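You operate a simulated robot arm through the tools that you are given. There is no shell and no other tool. Be economical: measure what you need, move in short steps, check, and stop when the job is done.

The job below is to be done with a simulated robot arm. You get a single attempt, and the scene is never put back.

JOB
Stretch the green hat to the size on the card.
Fine: free the stand lock, set the size dial, wait till the red marker follows, wind the dial back to 55 cm, lock again.
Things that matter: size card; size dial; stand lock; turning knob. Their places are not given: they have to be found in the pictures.

The check looks at the end state, three seconds after you hand in, the way a careful person would. Anything else that was tipped, shoved, dropped, spilled or broken makes it a failure.

ROBOT AND FRAMES
A 7-joint arm with a two-finger parallel gripper, fixed in place. Base frame: the origin is at the foot of the arm, x ahead of it, y to its left, z up; the work surface is at about z = 0. Readings come in mm, rad, newtons and seconds.
With the tool pointing down near the work surface it reaches from about 220 to 580 mm from the base axis. Its first joint turns from -1.152 to 1.152 rad. Payload 2.5 kg.
Tool frame: the origin (TCP) lies between the finger pads and is the grasp point; the fingertips stand 23 mm ahead of it; z points along the fingers, y is the line along which they close. The gripper opens to 94 mm. The fingers are 38 mm wide and 10 mm thick; the gripper's body (54 by 96 mm) begins 39 mm behind the TCP.
Orientation is that of the tool frame in the base frame, as a unit quaternion [x, y, z, w]. With the fingers straight down and closing along the base's y, the tool's x points along the base's -x, its y along +y and its z along -z.

CONTROLS
- The arm moves only by the tool step_arm. Its argument "plan" is text: rows parted by semicolons, each of 7 numbers parted by spaces: the shift along the tool's x, y, z in cm, then the turn, a rotation vector about the tool's x, y, z in rad, then the gripper command, from -1 (shut) to 1 (fully open), values between in proportion. In form: tx ty tz ax ay az hand; .... A call has 1 to 8 rows; each row shifts and turns the commanded pose from where the row before left it, along the tool's axes as they then stand. Each row takes 0.2 s and may step no farther than 50 mm and 0.15 rad from the row before; otherwise, or with a gripper value out of range, the whole call is refused. Where a pose cannot be reached the arm comes as near as it can. A force on the tool above 40 N (or 10 N above the force at the start of the call, whichever is more), or a blocked arm, ends the call early, and 0.2 s more pass. Each finger travels about 108 mm/s and halts on what it meets, pressing with about 36 N; the grip force reading is that of the motor and also rises with nothing between the fingers. The clock runs only during rows and for 0.2 s after the last one: add rows that do not move to give the fingers time. It gives the time, the measured TCP pose, the force on the tool (base axes), the opening and the grip force at its end, in the units of the frame above (readings bear some noise), with the torque about the TCP (base axes, N m) and any sound that the robot's microphone picked up.
- Cameras (640 x 400 px; columns grow to the right, rows downward): "scene" is fixed at [120.6, -405.3, 549.7]; the picture's right is [0.84, -0.54, 0.00], its down [-0.28, -0.43, -0.86] and it looks along [0.47, 0.72, -0.51] (base axes); focal length 366 px, centre (320, 200). "wrist" rides on the gripper at [86, 16, -74] in the tool frame; the picture's right is [-0.18, 0.98, 0.00], its down [-0.58, -0.11, -0.81] and it looks along [-0.79, -0.15, 0.59] (tool axes); focal length 243 px, centre (320, 200).
- capture(camera): a new picture of that camera. The clock stands still meanwhile.
- locate(camera, pixels): there is no depth. For up to 12 entries [column, row, z] of the newest picture of that camera ("zoom" is the newest enlarged one), the place [x, y] in the base frame at which the ray of that pixel passes the height z, good to about 3 mm. The clock stands still meanwhile.
- zoom(camera, box): a new picture of the part [left, top, right, bottom] of that camera's present view, enlarged. The clock stands still meanwhile.
- close_job(): hands the job in; it is judged then, once.

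Work in short steps. Measure before you move; look again where a grasp or a placing could have gone wrong, and mend it. You have 80 turns and 34 pictures in all, those below and enlarged ones among them. Open the gripper and draw the arm clear of the work before you hand the job in, unless the task says otherwise; then end with one line.

The tools are called after "Request:" as name(argument=value, ...) on one line, values as JSON. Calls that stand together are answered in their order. step_arm: Moves the arm, as the interface text tells. Its arguments: {"type":"object","properties":{"plan":{"type":"string"}},"required":["plan"]} The other tools are called the same way: capture (camera) takes a picture; locate (camera, pixels) gives the place at which the rays of pixels pass given heights; zoom (camera, box) takes an enlarged picture of a part of a camera's view; close_job () hands the job in.

At the start:

```text
clock: 0.0
tcp_pos: [325.7, 241.4, 342.3]
tool_rot: [0.0, 1.0, 0.0, 0.0]
force: [0.1, 0.1, 0.2]
moment: [-0.02, -0.02, 0.0]
finger_gap: 94.0
grasp_force: 0.0
```

scene: 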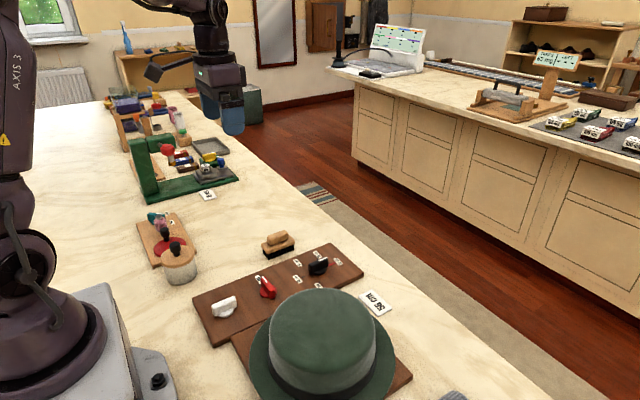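
wrist: 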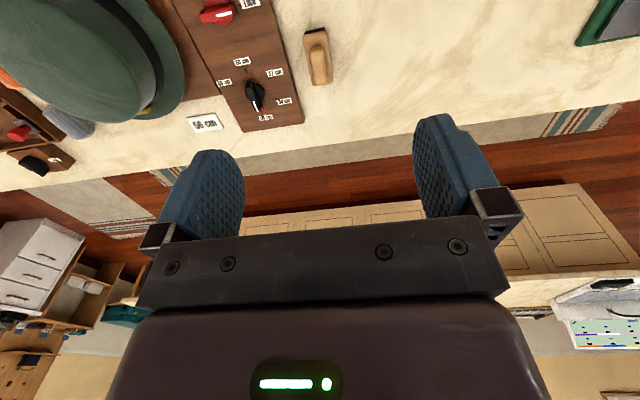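

The panel with white lever, red pointer and black dial sits around scene (280,290), with the card at (375,302). I zoom in to read it.

Request:
zoom(camera="scene", box=[180, 220, 420, 370])

Request:
zoom(camera="wrist", box=[150, 0, 342, 140])

```text
2.67 times, centred on (300, 295) of scene
```

zoom: 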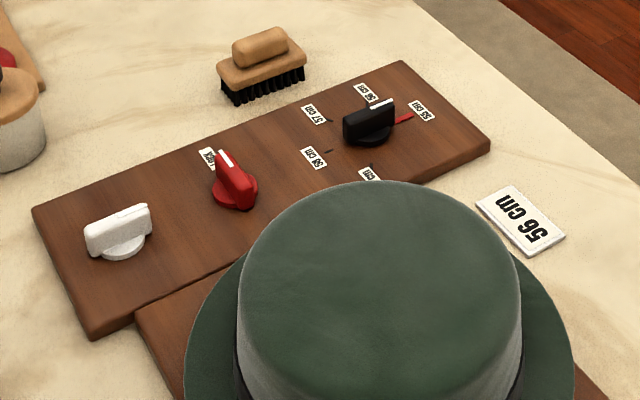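

```text
2.86 times, centred on (246, 70) of wrist
```

zoom: 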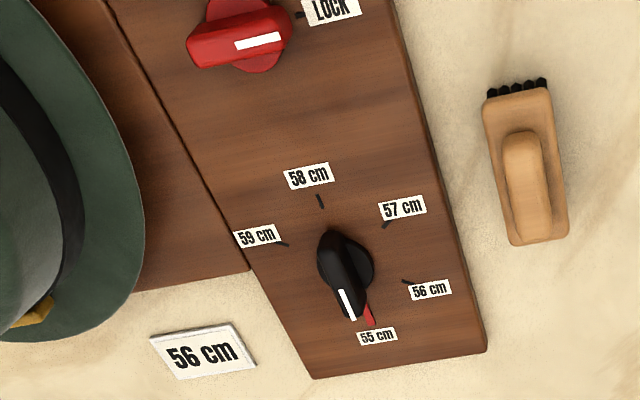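

The card reads 56 cm; the dial (black) points at 55 cm with the red marker beside it, and the red knob bears the LOCK mark. I locate the knobs and labels.

Request:
locate(camera="scene", pixels=[[318, 270, 20], [318, 265, 40], [268, 293, 20], [268, 287, 40], [226, 313, 20], [224, 305, 40], [194, 299, 20], [334, 244, 20], [363, 275, 20]])

Request:
locate(camera="zoom", pixels=[[346, 270, 20], [345, 258, 40], [320, 200, 20], [385, 224, 20], [405, 281, 20], [370, 315, 20], [285, 244, 20], [485, 350, 20], [250, 40, 20], [300, 15, 20], [348, 305, 40], [333, 238, 40]])

```text
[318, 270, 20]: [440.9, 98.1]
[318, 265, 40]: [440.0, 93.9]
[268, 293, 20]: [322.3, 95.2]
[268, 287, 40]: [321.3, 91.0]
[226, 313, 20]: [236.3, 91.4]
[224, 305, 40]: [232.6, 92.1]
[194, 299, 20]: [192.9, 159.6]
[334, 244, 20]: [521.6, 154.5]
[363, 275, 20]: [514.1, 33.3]
```

```text
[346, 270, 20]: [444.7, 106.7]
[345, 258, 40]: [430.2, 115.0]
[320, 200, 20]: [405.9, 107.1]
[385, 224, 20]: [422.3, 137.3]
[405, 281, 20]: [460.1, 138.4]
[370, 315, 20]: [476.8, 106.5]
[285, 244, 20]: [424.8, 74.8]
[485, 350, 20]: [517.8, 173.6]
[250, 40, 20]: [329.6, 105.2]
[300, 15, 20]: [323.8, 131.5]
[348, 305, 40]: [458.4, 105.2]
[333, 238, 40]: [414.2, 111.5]
```

I cross-check panel height via the 55 cm and 57 cm labels seen from both cameras, and the hat's size.

Request:
locate(camera="scene", pixels=[[337.5, 261.5, 10], [337.5, 261.5, 20], [337.5, 261.5, 30], [297.7, 262.4, 20], [320, 290, 100], [320, 290, 150], [266, 340, 100], [379, 340, 100], [379, 340, 150]])

Request:
locate(camera="zoom", pixels=[[377, 335, 10], [377, 335, 20], [377, 335, 30], [403, 207, 20], [403, 207, 30], [403, 207, 10], [145, 200, 50], [145, 200, 80], [80, 170, 80], [80, 170, 130]])

```text
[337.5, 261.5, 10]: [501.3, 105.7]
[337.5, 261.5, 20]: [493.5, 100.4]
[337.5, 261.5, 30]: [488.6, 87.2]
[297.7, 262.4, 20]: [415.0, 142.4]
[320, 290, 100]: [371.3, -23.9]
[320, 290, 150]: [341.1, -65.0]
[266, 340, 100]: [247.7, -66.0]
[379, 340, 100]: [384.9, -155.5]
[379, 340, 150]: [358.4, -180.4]
```

```text
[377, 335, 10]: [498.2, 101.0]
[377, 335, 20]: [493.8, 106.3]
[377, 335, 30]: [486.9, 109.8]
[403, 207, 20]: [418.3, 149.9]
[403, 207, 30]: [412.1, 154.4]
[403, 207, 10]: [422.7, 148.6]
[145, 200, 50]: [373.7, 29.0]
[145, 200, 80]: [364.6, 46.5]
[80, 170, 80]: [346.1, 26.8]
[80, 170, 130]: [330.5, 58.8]
```

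Panel top is at z≈17, dial centre ≈(442,104), lock ≈(325,97). I yaw the wrist 90° so that the camera sits on the +y side (away from the hat) and gives a view of the whole panel.

Request:
step_arm(plan="0 0 0 0 0 0.15 1;0 0 0 0 0 0.15 1;0 0 0 0 0 0.15 1;0 0 0 0 0 0.15 1;0 0 0 0 0 0.15 1;0 0 0 0 0 0.15 1;0 0 0 0 0 0.15 1;0 0 0 0 0 0.15 1")

Request:
step_arm(plan="0 0 0 0 0 0.15 1;0 0 0 0 0 0.15 1;0 0 0 0 0 0.0708 1;0 0 0 0 0 0 1")

Request:
capture(camera="wrist")

```text
clock: 1.8
tcp_pos: [325.8, 242.5, 342.7]
tool_rot: [0.565, 0.825, 0.0, 0.0]
force: [0.0, 1.1, 1.0]
moment: [-0.03, 0.01, -0.02]
finger_gap: 93.8
grasp_force: 0.1
```

```text
clock: 2.8
tcp_pos: [325.2, 242.1, 343.5]
tool_rot: [0.707, 0.707, 0.001, 0.0]
force: [-0.9, 0.5, 0.3]
moment: [-0.03, -0.01, 0.0]
finger_gap: 93.9
grasp_force: 0.1
```

```text
29 pictures are left
```

wrist: 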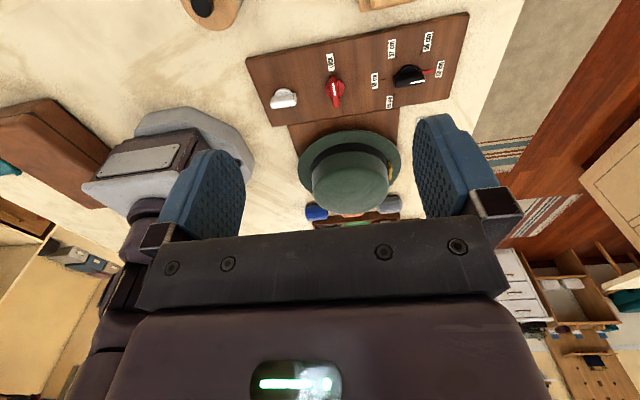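

Request:
zoom(camera="wrist", box=[240, 10, 480, 160])

```text
2.67 times, centred on (360, 85) of wrist
```

zoom: 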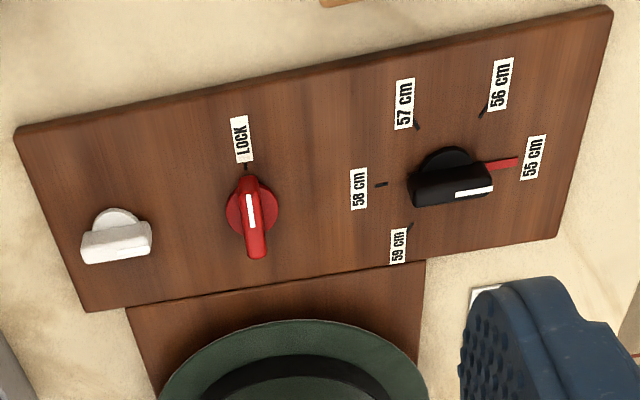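

Request:
locate(camera="zoom", pixels=[[250, 215, 17], [245, 167, 17], [250, 190, 45], [254, 245, 45], [446, 172, 17], [418, 190, 45], [490, 185, 45], [383, 184, 17], [417, 127, 17], [482, 114, 17], [518, 161, 17], [410, 226, 17]])

Request:
locate(camera="scene", pixels=[[327.5, 258.5, 45], [309, 267.5, 45], [264.5, 277, 45], [272.5, 296, 45]])

```text
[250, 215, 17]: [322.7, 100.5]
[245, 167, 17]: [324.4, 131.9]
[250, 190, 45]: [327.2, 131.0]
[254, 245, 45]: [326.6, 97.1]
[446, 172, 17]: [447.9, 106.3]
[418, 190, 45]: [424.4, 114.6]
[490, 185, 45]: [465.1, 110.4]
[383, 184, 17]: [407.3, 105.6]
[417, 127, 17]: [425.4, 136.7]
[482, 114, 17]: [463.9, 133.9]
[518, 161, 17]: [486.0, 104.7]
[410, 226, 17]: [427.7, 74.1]
```

```text
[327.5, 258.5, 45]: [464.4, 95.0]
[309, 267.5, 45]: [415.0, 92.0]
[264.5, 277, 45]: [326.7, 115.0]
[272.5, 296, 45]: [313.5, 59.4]
```

Lock bar lies along y, centred ≈(326,103), top about z 28–33; the dial bar lies along x at ≈(444,105). I move above the lock with the present orientation (fingers closing along x), staying at z≈110.

Request:
step_arm(plan="-4.6 0 0 0 0 0 1;-4.6 0 0 0 0 0 1;-4.6 0.1 0 0 0 0 1;0 0 4.6 0 0 0 1;0 0 4.6 0 0 0 1;0 0 4.6 0 0 0 1;0 0 4.6 0 0 0 1;0 0 4.6 0 0 0 1")

Request:
capture(camera="wrist")

Request:
zoom(camera="scene", box=[180, 220, 420, 370])

```text
clock: 4.6
tcp_pos: [326.6, 102.9, 113.9]
tool_rot: [0.706, 0.708, 0.002, 0.0]
force: [-0.5, -0.5, 0.1]
moment: [-0.02, -0.02, 0.0]
finger_gap: 94.0
grasp_force: 0.1
```

```text
27 pictures are left
```

wrist: 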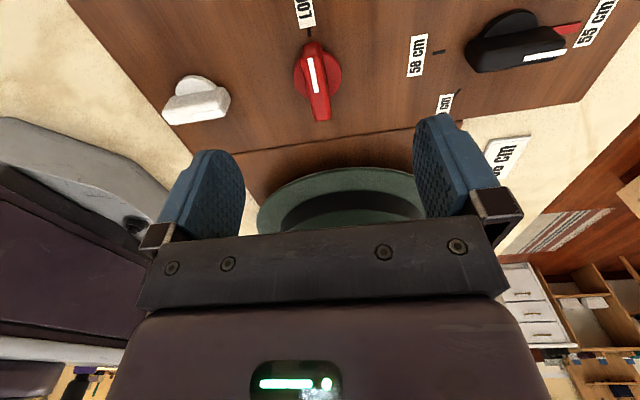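

```text
2.67 times, centred on (300, 295) of scene
```

zoom: 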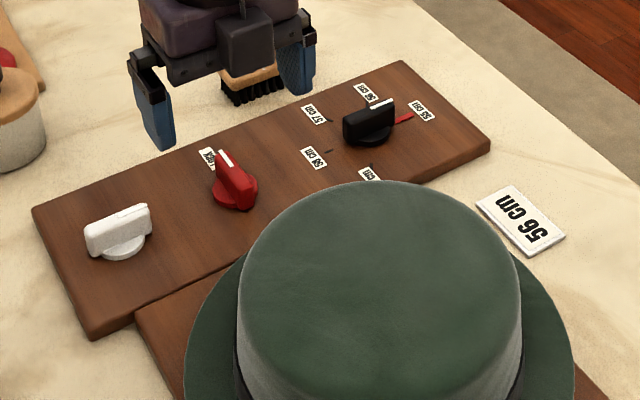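

I refine the lock and bar height using this closer view: bar top from (312,45) to (321,112), disc around (318,72).

Request:
locate(camera="wrist", pixels=[[318, 72, 20], [312, 45, 30], [321, 108, 30], [312, 45, 40], [321, 108, 40], [321, 120, 25], [305, 75, 25], [470, 55, 35], [564, 45, 35], [512, 30, 20]])

Request:
locate(camera="zoom", pixels=[[222, 153, 30], [245, 192, 30], [222, 153, 40], [245, 192, 40], [235, 195, 20], [242, 207, 25], [392, 102, 35], [347, 125, 35]])

```text
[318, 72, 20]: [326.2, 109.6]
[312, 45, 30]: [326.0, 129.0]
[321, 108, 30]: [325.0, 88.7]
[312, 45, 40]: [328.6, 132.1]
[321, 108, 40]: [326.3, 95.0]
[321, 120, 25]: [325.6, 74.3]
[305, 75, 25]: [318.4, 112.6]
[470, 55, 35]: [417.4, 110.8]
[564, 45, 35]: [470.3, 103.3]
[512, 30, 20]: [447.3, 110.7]
```

```text
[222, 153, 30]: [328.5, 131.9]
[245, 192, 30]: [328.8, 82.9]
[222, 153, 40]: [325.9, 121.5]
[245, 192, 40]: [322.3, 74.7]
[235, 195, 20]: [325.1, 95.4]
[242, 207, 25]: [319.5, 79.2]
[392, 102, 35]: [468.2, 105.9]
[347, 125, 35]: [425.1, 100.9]
```

The lock bar top is z≈30–32, spanning y≈86–129. I lower to TCP z≈46 with the fingers straddling it in x, without closing yet.

Request:
step_arm(plan="0.2 0 2.0 0 0 0 0.2;0 0 2.0 0 0 0 0;0 0 2.0 0 0 0 0;0 0 0.8 0 0 0 0;0 0 0 0 0 0 0")

Request:
zoom(camera="scene", box=[180, 220, 420, 370])

```text
clock: 5.8
tcp_pos: [327.7, 106.7, 45.1]
tool_rot: [0.707, 0.707, 0.0, 0.0]
force: [-0.5, 0.4, 1.2]
moment: [0.01, 0.01, 0.03]
finger_gap: 46.9
grasp_force: 0.1
```

```text
2.67 times, centred on (300, 295) of scene
```

zoom: 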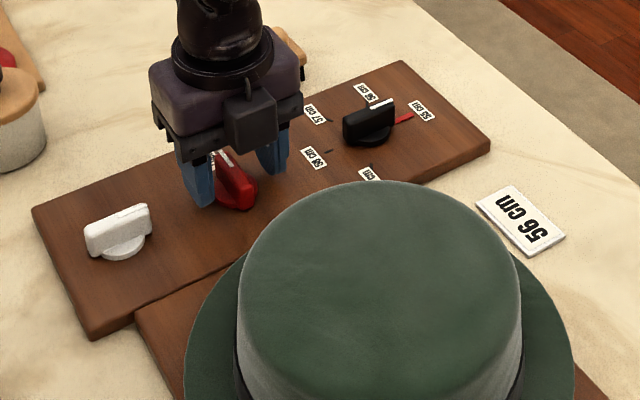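

Fingers straddle the bar well. I close gently and see the forces.

Request:
step_arm(plan="-0.3 0 0 0 0 0 -0.3;0 0 0 0 0 0 -0.7;0 0 0 0 0 0 -1;0 0 0 0 0 0 -1")

```text
clock: 6.8
tcp_pos: [325.6, 103.5, 45.8]
tool_rot: [0.706, 0.708, -0.001, -0.002]
force: [-14.0, 0.1, 6.3]
moment: [0.78, -0.15, -0.07]
finger_gap: 12.9
grasp_force: 45.1
```

Gripping the bar (gap 12.9). I ease the side force by 1.5 mm towards -x and try a small turn clockwise (+tool z) to feel which way it goes.

Request:
step_arm(plan="0 -0.15 0 0 0 0 -1;0 0 0 0 0 0.08 -1;0 0 0 0 0 0.08 -1;0 0 0 0 0 0.08 -1")

```text
clock: 7.8
tcp_pos: [325.1, 103.6, 44.9]
tool_rot: [0.786, 0.619, -0.001, -0.001]
force: [-14.1, 2.5, 9.7]
moment: [0.05, -0.01, 0.01]
finger_gap: 13.2
grasp_force: 45.6
```

It turned 0.24 rad with nearly no resisting torque. I continue clockwise toward 90°.

Request:
step_arm(plan="0 -0.1 -0.05 0 0 0.12 -1;0 0 0 0 0 0.12 -1;0 0 0 0 0 0.12 -1;0 0 0 0 0 0.12 -1;0 0 0 0 0 0.12 -1")

Request:
zoom(camera="scene", box=[180, 220, 420, 370])

```text
clock: 9.0
tcp_pos: [323.9, 104.7, 44.6]
tool_rot: [0.934, 0.357, 0.001, 0.0]
force: [-4.2, 1.0, -19.3]
moment: [0.58, -0.57, 0.05]
finger_gap: 12.8
grasp_force: 44.9
```

```text
2.67 times, centred on (300, 295) of scene
```

zoom: 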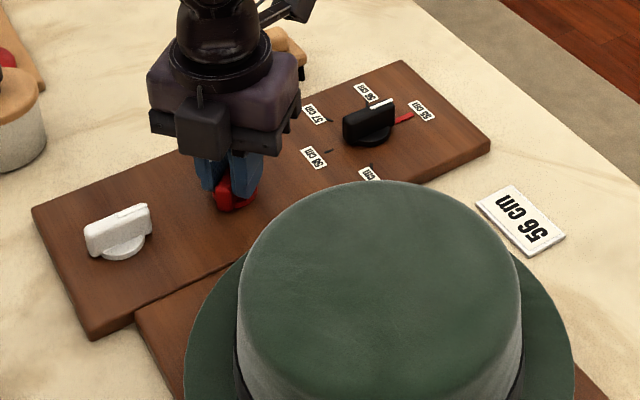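

Knob follows, about 48° so far. I undo the small lift (pulling force −19 N) and continue toward 90°.

Request:
step_arm(plan="0 0 0.04 0 0 0.12 -1;0 0 0 0 0 0.12 -1;0 0 0 0 0 0.12 -1;0 0 0 0 0 0.12 -1;0 0 0 0 0 0.12 -1;0 0 0 0 0 0.1 -1")

```text
clock: 10.4
tcp_pos: [323.5, 105.2, 45.2]
tool_rot: [1.0, 0.014, -0.001, -0.002]
force: [-19.5, 10.0, 20.8]
moment: [-0.06, -0.5, 0.0]
finger_gap: 13.1
grasp_force: 45.5
```

Turned about 88° with no torque. I release, lift and look.

Request:
step_arm(plan="0 0 0 0 0 0 -0.4;0 0 0 0 0 0 0;0 0 0 0 0 0 0;0 0 -3 0 0 0 0;0 0 -4 0 0 0 0")

Request:
capture(camera="wrist")

Request:
zoom(camera="scene", box=[180, 220, 420, 370])

```text
clock: 11.6
tcp_pos: [323.2, 103.7, 114.6]
tool_rot: [1.0, 0.016, 0.0, 0.0]
force: [0.2, -0.2, 0.2]
moment: [0.0, 0.01, 0.01]
finger_gap: 46.9
grasp_force: 0.0
```

```text
23 pictures are left
```

wrist: 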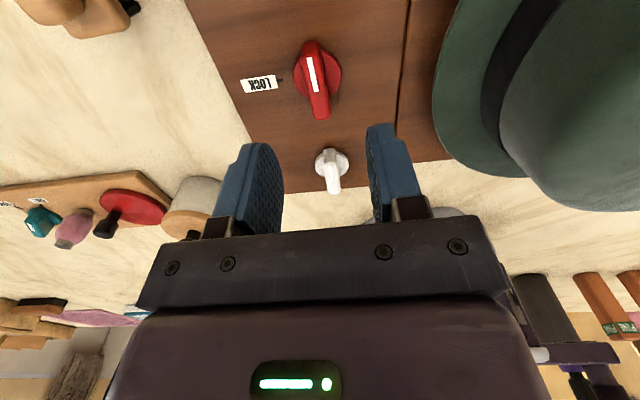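

```text
2.67 times, centred on (300, 295) of scene
```

zoom: 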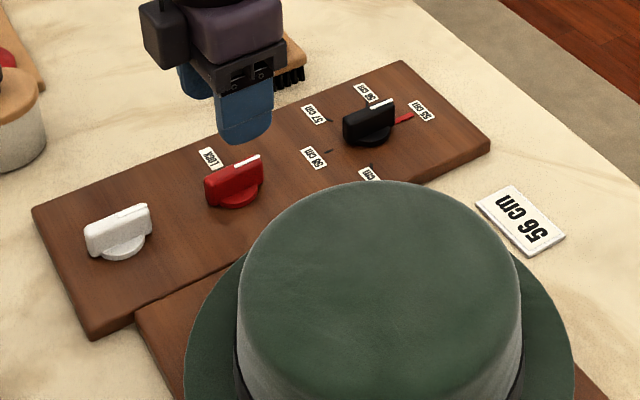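

The lock now points along +x, 90° off the LOCK mark, so the stand should be free. I move over the dial at (443.5,105) and come down to z≈46.

Request:
step_arm(plan="4 0 0 0 0 -0.03 0;4 -0.13 0 0 0 0 0;4.03 0 0 0 0 0 0;0 0 3 0 0 0 0;0 0 3 0 0 0 0;0 0 0.8 0 0 0 0;0 0 0 0 0 0 0")

Request:
zoom(camera="scene", box=[240, 220, 400, 320])

```text
clock: 13.2
tcp_pos: [444.0, 110.9, 46.3]
tool_rot: [1.0, 0.031, 0.0, 0.0]
force: [-0.1, -0.4, -0.4]
moment: [-0.01, -0.01, 0.01]
finger_gap: 47.1
grasp_force: 0.1
```

```text
4.00 times, centred on (320, 270) of scene
```

zoom: 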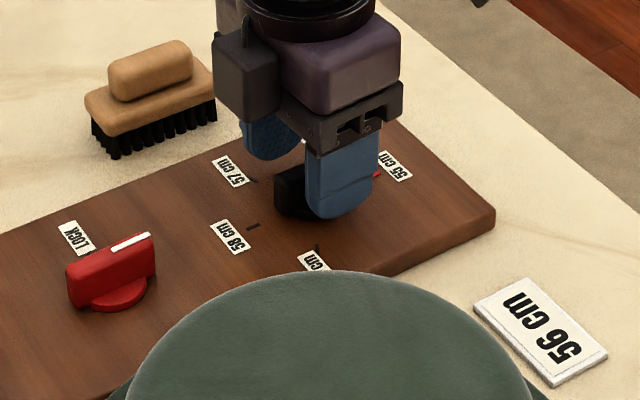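

I drifted to y=110.9 and 0.06 rad off; I correct both and then close on the dial bar.

Request:
step_arm(plan="0 0.58 0 0 0 0.062 0;0 0 0 0 0 0 -0.3;0 0 0 0 0 0 -0.7;0 0 0 0 0 0 -1;0 0 0 0 0 0 -1")

```text
clock: 14.4
tcp_pos: [443.7, 105.8, 46.7]
tool_rot: [1.0, -0.001, 0.0, -0.001]
force: [-1.4, -2.1, -0.6]
moment: [0.01, -0.05, 0.04]
finger_gap: 12.8
grasp_force: 44.4
```

Good centred grip (gap 12.8, small forces). I turn the dial 60° counter-clockwise (seen from above) to 56 cm.

Request:
step_arm(plan="0 0 0 0 0 -0.13 -1;0 0 0 0 0 -0.13 -1;0 0 0 0 0 -0.13 -1;0 0 0 0 0 -0.13 -1;0 0 0 0 0 -0.13 -1;0 0 0 0 0 -0.13 -1;0 0 0 0 0 -0.13 -1;0 0 0 0 0 -0.137 -1")

Request:
zoom(camera="scene", box=[240, 220, 400, 320])

```text
clock: 16.2
tcp_pos: [443.3, 104.2, 47.8]
tool_rot: [0.866, 0.5, -0.001, 0.001]
force: [-11.3, -11.9, 21.1]
moment: [-0.51, 0.45, -0.01]
finger_gap: 12.8
grasp_force: 45.6
```

```text
4.00 times, centred on (320, 270) of scene
```

zoom: 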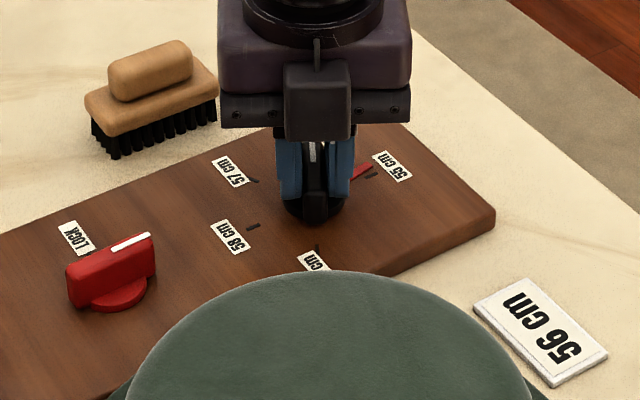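

The dial is at 60°, and the red marker has begun to creep off the 55 tick. I hold and wait.

Request:
step_arm(plan="0 0 0 0 0 0 -1;0 0 0 0 0 0 -1;0 0 0 0 0 0 -1;0 0 0 0 0 0 -1;0 0 0 0 0 0 -1;0 0 0 0 0 0 -1;0 0 0 0 0 0 -1;0 0 0 0 0 0 -1")

Request:
step_arm(plan="0 0 0 0 0 0 -1;0 0 0 0 0 0 -1;0 0 0 0 0 0 -1;0 0 0 0 0 0 -1;0 0 0 0 0 0 -1;0 0 0 0 0 0 -1;0 0 0 0 0 0 -1;0 0 0 0 0 0 -1")

Request:
zoom(camera="scene", box=[240, 220, 400, 320])

```text
clock: 18.0
tcp_pos: [443.5, 104.8, 48.4]
tool_rot: [0.866, 0.499, 0.0, 0.001]
force: [-13.9, -15.1, 26.9]
moment: [-0.14, 0.25, 0.0]
finger_gap: 12.9
grasp_force: 45.3
```

```text
clock: 19.8
tcp_pos: [444.8, 104.8, 45.8]
tool_rot: [0.866, 0.5, 0.0, 0.001]
force: [-11.7, -14.0, 25.1]
moment: [-0.21, 0.31, 0.02]
finger_gap: 13.0
grasp_force: 44.7
```

```text
4.00 times, centred on (320, 270) of scene
```

zoom: 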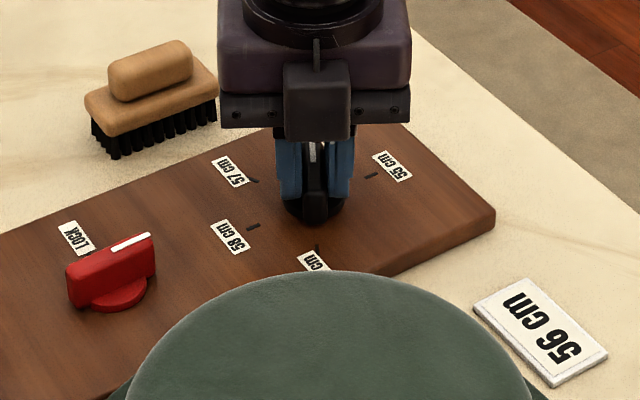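

Marker moved out of view behind the fingers; I wait a bit more and check by the wrist camera.

Request:
step_arm(plan="0 0 0 0 0 0 -1;0 0 0 0 0 0 -1;0 0 0 0 0 0 -1;0 0 0 0 0 0 -1;0 0 0 0 0 0 -1;0 0 0 0 0 0 -1;0 0 0 0 0 0 -1;0 0 0 0 0 0 -1")

Request:
capture(camera="wrist")

```text
clock: 21.6
tcp_pos: [443.8, 103.8, 47.8]
tool_rot: [0.866, 0.499, 0.0, 0.001]
force: [-10.5, -14.7, 21.8]
moment: [-0.27, 0.27, -0.04]
finger_gap: 12.9
grasp_force: 45.4
```

```text
18 pictures are left
```

wrist: 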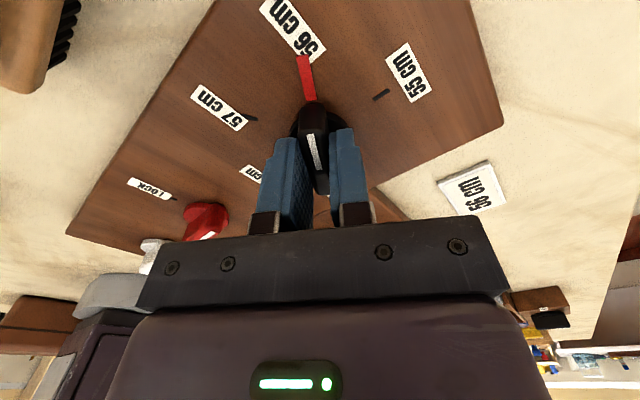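

The red marker lies on the 56 cm tick. I wait a little more and zoom to confirm it's settled.

Request:
step_arm(plan="0 0 0 0 0 0 -1;0 0 0 0 0 0 -1;0 0 0 0 0 0 -1;0 0 0 0 0 0 -1;0 0 0 0 0 0 -1;0 0 0 0 0 0 -1;0 0 0 0 0 0 -1;0 0 0 0 0 0 -1")

Request:
zoom(camera="wrist", box=[220, 0, 440, 138])

```text
clock: 23.4
tcp_pos: [444.2, 104.2, 46.5]
tool_rot: [0.867, 0.499, 0.001, 0.0]
force: [-8.9, -14.3, 19.7]
moment: [-0.17, 0.25, -0.03]
finger_gap: 12.8
grasp_force: 45.1
```

```text
2.90 times, centred on (330, 69) of wrist
```

zoom: 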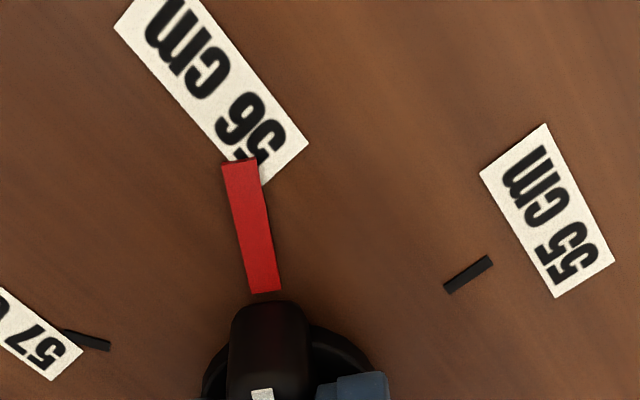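

Settled over the tick. I check the marker's direction numerically against the 55/57 ticks.

Request:
locate(camera="zoom", pixels=[[238, 160, 18], [265, 292, 18], [492, 260, 17], [446, 289, 17], [109, 346, 17], [65, 334, 17]])

```text
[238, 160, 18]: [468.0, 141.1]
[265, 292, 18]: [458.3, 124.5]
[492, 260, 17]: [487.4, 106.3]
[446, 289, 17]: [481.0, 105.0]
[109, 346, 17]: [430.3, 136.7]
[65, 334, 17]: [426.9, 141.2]
```

Marker direction ≈59.7°, i.e. on 56 cm. Now I wind the dial back 60° to 55 cm.

Request:
step_arm(plan="0 0 0 0 0 0.13 -1;0 0 0 0 0 0.13 -1;0 0 0 0 0 0.13 -1;0 0 0 0 0 0.13 -1;0 0 0 0 0 0.13 -1;0 0 0 0 0 0.13 -1;0 0 0 0 0 0.13 -1;0 0 0 0 0 0.137 -1")

Request:
step_arm(plan="0 0 0 0 0 0 -0.4;0 0 0 0 0 0 0;0 0 0 0 0 0 0;0 0 -3 0 0 0 0;0 0 -4 0 0 0 0;-4 0 0 0 0 0 0;-4 0 0 0 0 0 0;-4 0 0 0 0 0 0")

Request:
capture(camera="wrist")

Request:
zoom(camera="scene", box=[220, 220, 400, 332])

```text
clock: 25.2
tcp_pos: [445.2, 105.2, 46.4]
tool_rot: [1.0, -0.002, 0.001, 0.002]
force: [0.5, -15.3, 14.1]
moment: [-0.09, 1.06, 0.22]
finger_gap: 12.6
grasp_force: 44.6
```

```text
clock: 27.0
tcp_pos: [324.0, 106.8, 117.5]
tool_rot: [1.0, -0.001, 0.0, 0.0]
force: [-0.2, 0.7, 0.8]
moment: [0.02, 0.01, -0.05]
finger_gap: 47.1
grasp_force: 0.1
```

```text
16 pictures are left
```

wrist: 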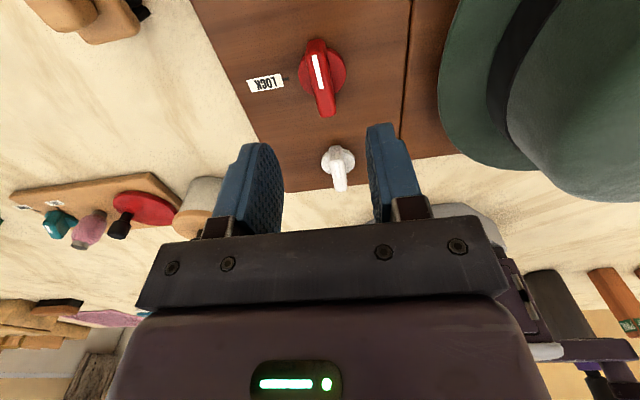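

```text
3.56 times, centred on (310, 276) of scene
```

zoom: 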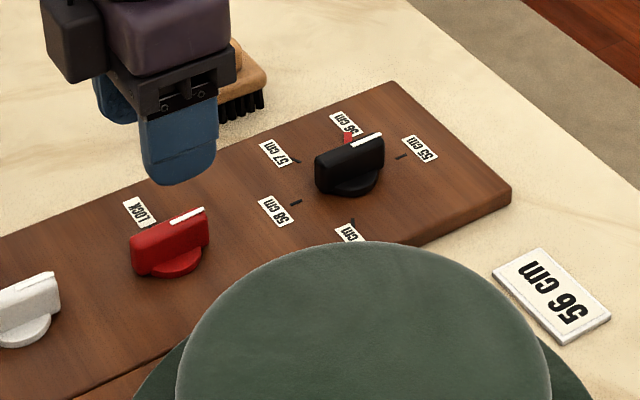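

Dial is back on 55 cm and the marker stays at 56. Now I re-grip the lock bar at (324,104.5).

Request:
step_arm(plan="0 0.2 3 0 0 0 0;0 0 3 0 0 0 0;0 0 1.1 0 0 0 0;0 0 0 0 0 0 -0.3;0 0 0 0 0 0 -0.7;0 0 0 0 0 0 -1;0 0 0 0 0 0 -1")

```text
clock: 28.6
tcp_pos: [324.6, 104.7, 46.1]
tool_rot: [1.0, 0.0, 0.0, -0.001]
force: [4.8, 11.0, -12.3]
moment: [0.09, -0.04, -0.03]
finger_gap: 12.7
grasp_force: 44.6
```

Gripped (gap 12.7). I turn it 90° counter-clockwise back to LOCK.

Request:
step_arm(plan="0 0 0 0 0 -0.13 -1;0 0 0 0 0 -0.13 -1;0 0 0 0 0 -0.13 -1;0 0 0 0 0 -0.13 -1;0 0 0 0 0 -0.13 -1;0 0 0 0 0 -0.13 -1")

Request:
step_arm(plan="0 0 0 0 0 -0.13 -1;0 0 0 0 0 -0.13 -1;0 0 0 0 0 -0.13 -1;0 0 0 0 0 -0.13 -1;0 0 0 0 0 -0.13 -1;0 0 0 0 0 -0.141 -1;0 0 0 0 0 0 -1")

```text
clock: 30.0
tcp_pos: [324.5, 104.0, 46.2]
tool_rot: [0.925, 0.381, 0.002, 0.0]
force: [1.6, 19.3, 13.4]
moment: [0.4, -0.12, -0.02]
finger_gap: 12.9
grasp_force: 45.4
```

```text
clock: 31.6
tcp_pos: [325.5, 104.3, 46.2]
tool_rot: [0.707, 0.707, 0.002, 0.0]
force: [7.9, 21.2, 1.5]
moment: [0.33, -0.05, -0.08]
finger_gap: 12.9
grasp_force: 45.0
```

Full 90° back reached. I release, lift, draw clear in +y and look.

Request:
step_arm(plan="0 0 0 0 0 0 -0.4;0 0 0 0 0 0 0;0 0 0 0 0 0 0;0 0 -4 0 0 0 0;0 0 -4.5 0 0 0 0;0 0 -4.5 0 0 0 0.5;4.5 0 -4.5 0 0 0 1;4.5 0 -4.5 0 0 0 1")

Request:
zoom(camera="wrist", box=[220, 0, 500, 175])

Request:
capture(camera="scene")

```text
refused: row 7 steps farther than a row can; nothing moved
```

```text
2.29 times, centred on (360, 88) of wrist
```

zoom: 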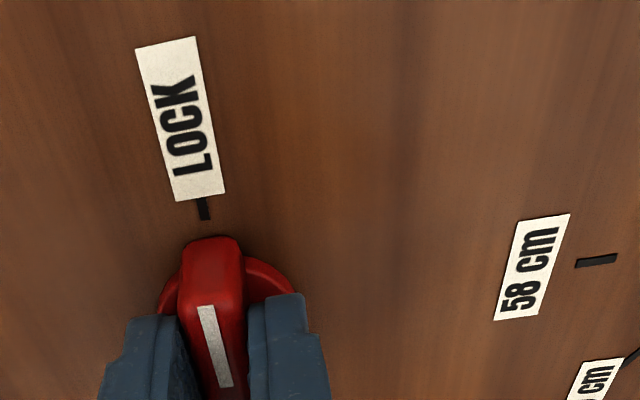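

```text
13 pictures are left
```

scene: 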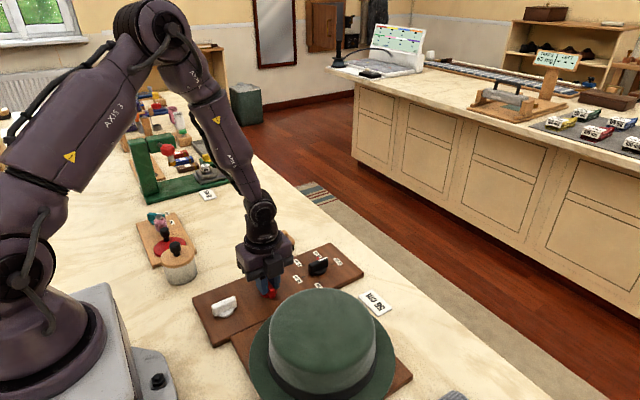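

The lock points right at the LOCK tick. I repeat the release and retreat with smaller rows.

Request:
step_arm(plan="0 0 0 0 0 0 -0.4;0 0 0 0 0 0 0;0 0 0 0 0 0 0;0 0 -4 0 0 0 0;0 0 -4.5 0 0 0 0;0 0 -4.5 0 0 0 0.5;0 0 -4.5 0 0 0 1;0 0 -4.5 0 0 0 1")

Request:
step_arm(plan="4.5 0 0 0 0 0 1;4.5 0 0 0 0 0 1;4.5 0 0 0 0 0 1;0 0 0 0 0 0 1")

Request:
zoom(camera="wrist", box=[230, 0, 490, 162])

Request:
zoom(camera="scene", box=[180, 220, 420, 370])

```text
clock: 33.4
tcp_pos: [324.0, 104.2, 267.4]
tool_rot: [0.708, 0.707, 0.0, -0.001]
force: [0.0, 0.8, 0.2]
moment: [-0.01, 0.03, 0.0]
finger_gap: 94.1
grasp_force: 0.1
```

```text
clock: 34.4
tcp_pos: [325.8, 238.6, 266.3]
tool_rot: [0.707, 0.707, 0.0, 0.001]
force: [-0.4, 0.3, -0.1]
moment: [0.02, 0.02, 0.05]
finger_gap: 94.1
grasp_force: 0.1
```

```text
2.46 times, centred on (360, 81) of wrist
```

zoom: 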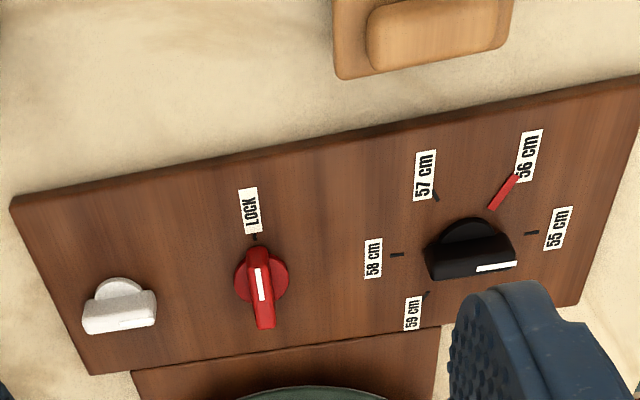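

```text
2.67 times, centred on (300, 295) of scene
```

zoom: 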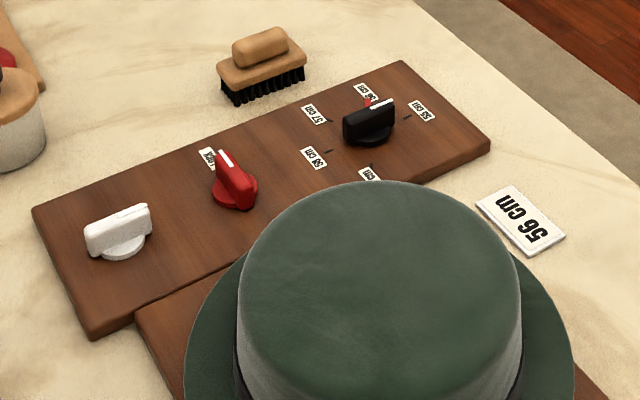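

The dial is at 55, the marker at 56, the lock on LOCK, and everything else is as it was. The arm is clear, so I hand in.

Request:
close_job()

```text
The job is handed in.
```

The green hat is stretched to 56 cm as on the card: the red marker stayed at 56 cm, the dial is wound back to 55 cm, and the stand is locked again.
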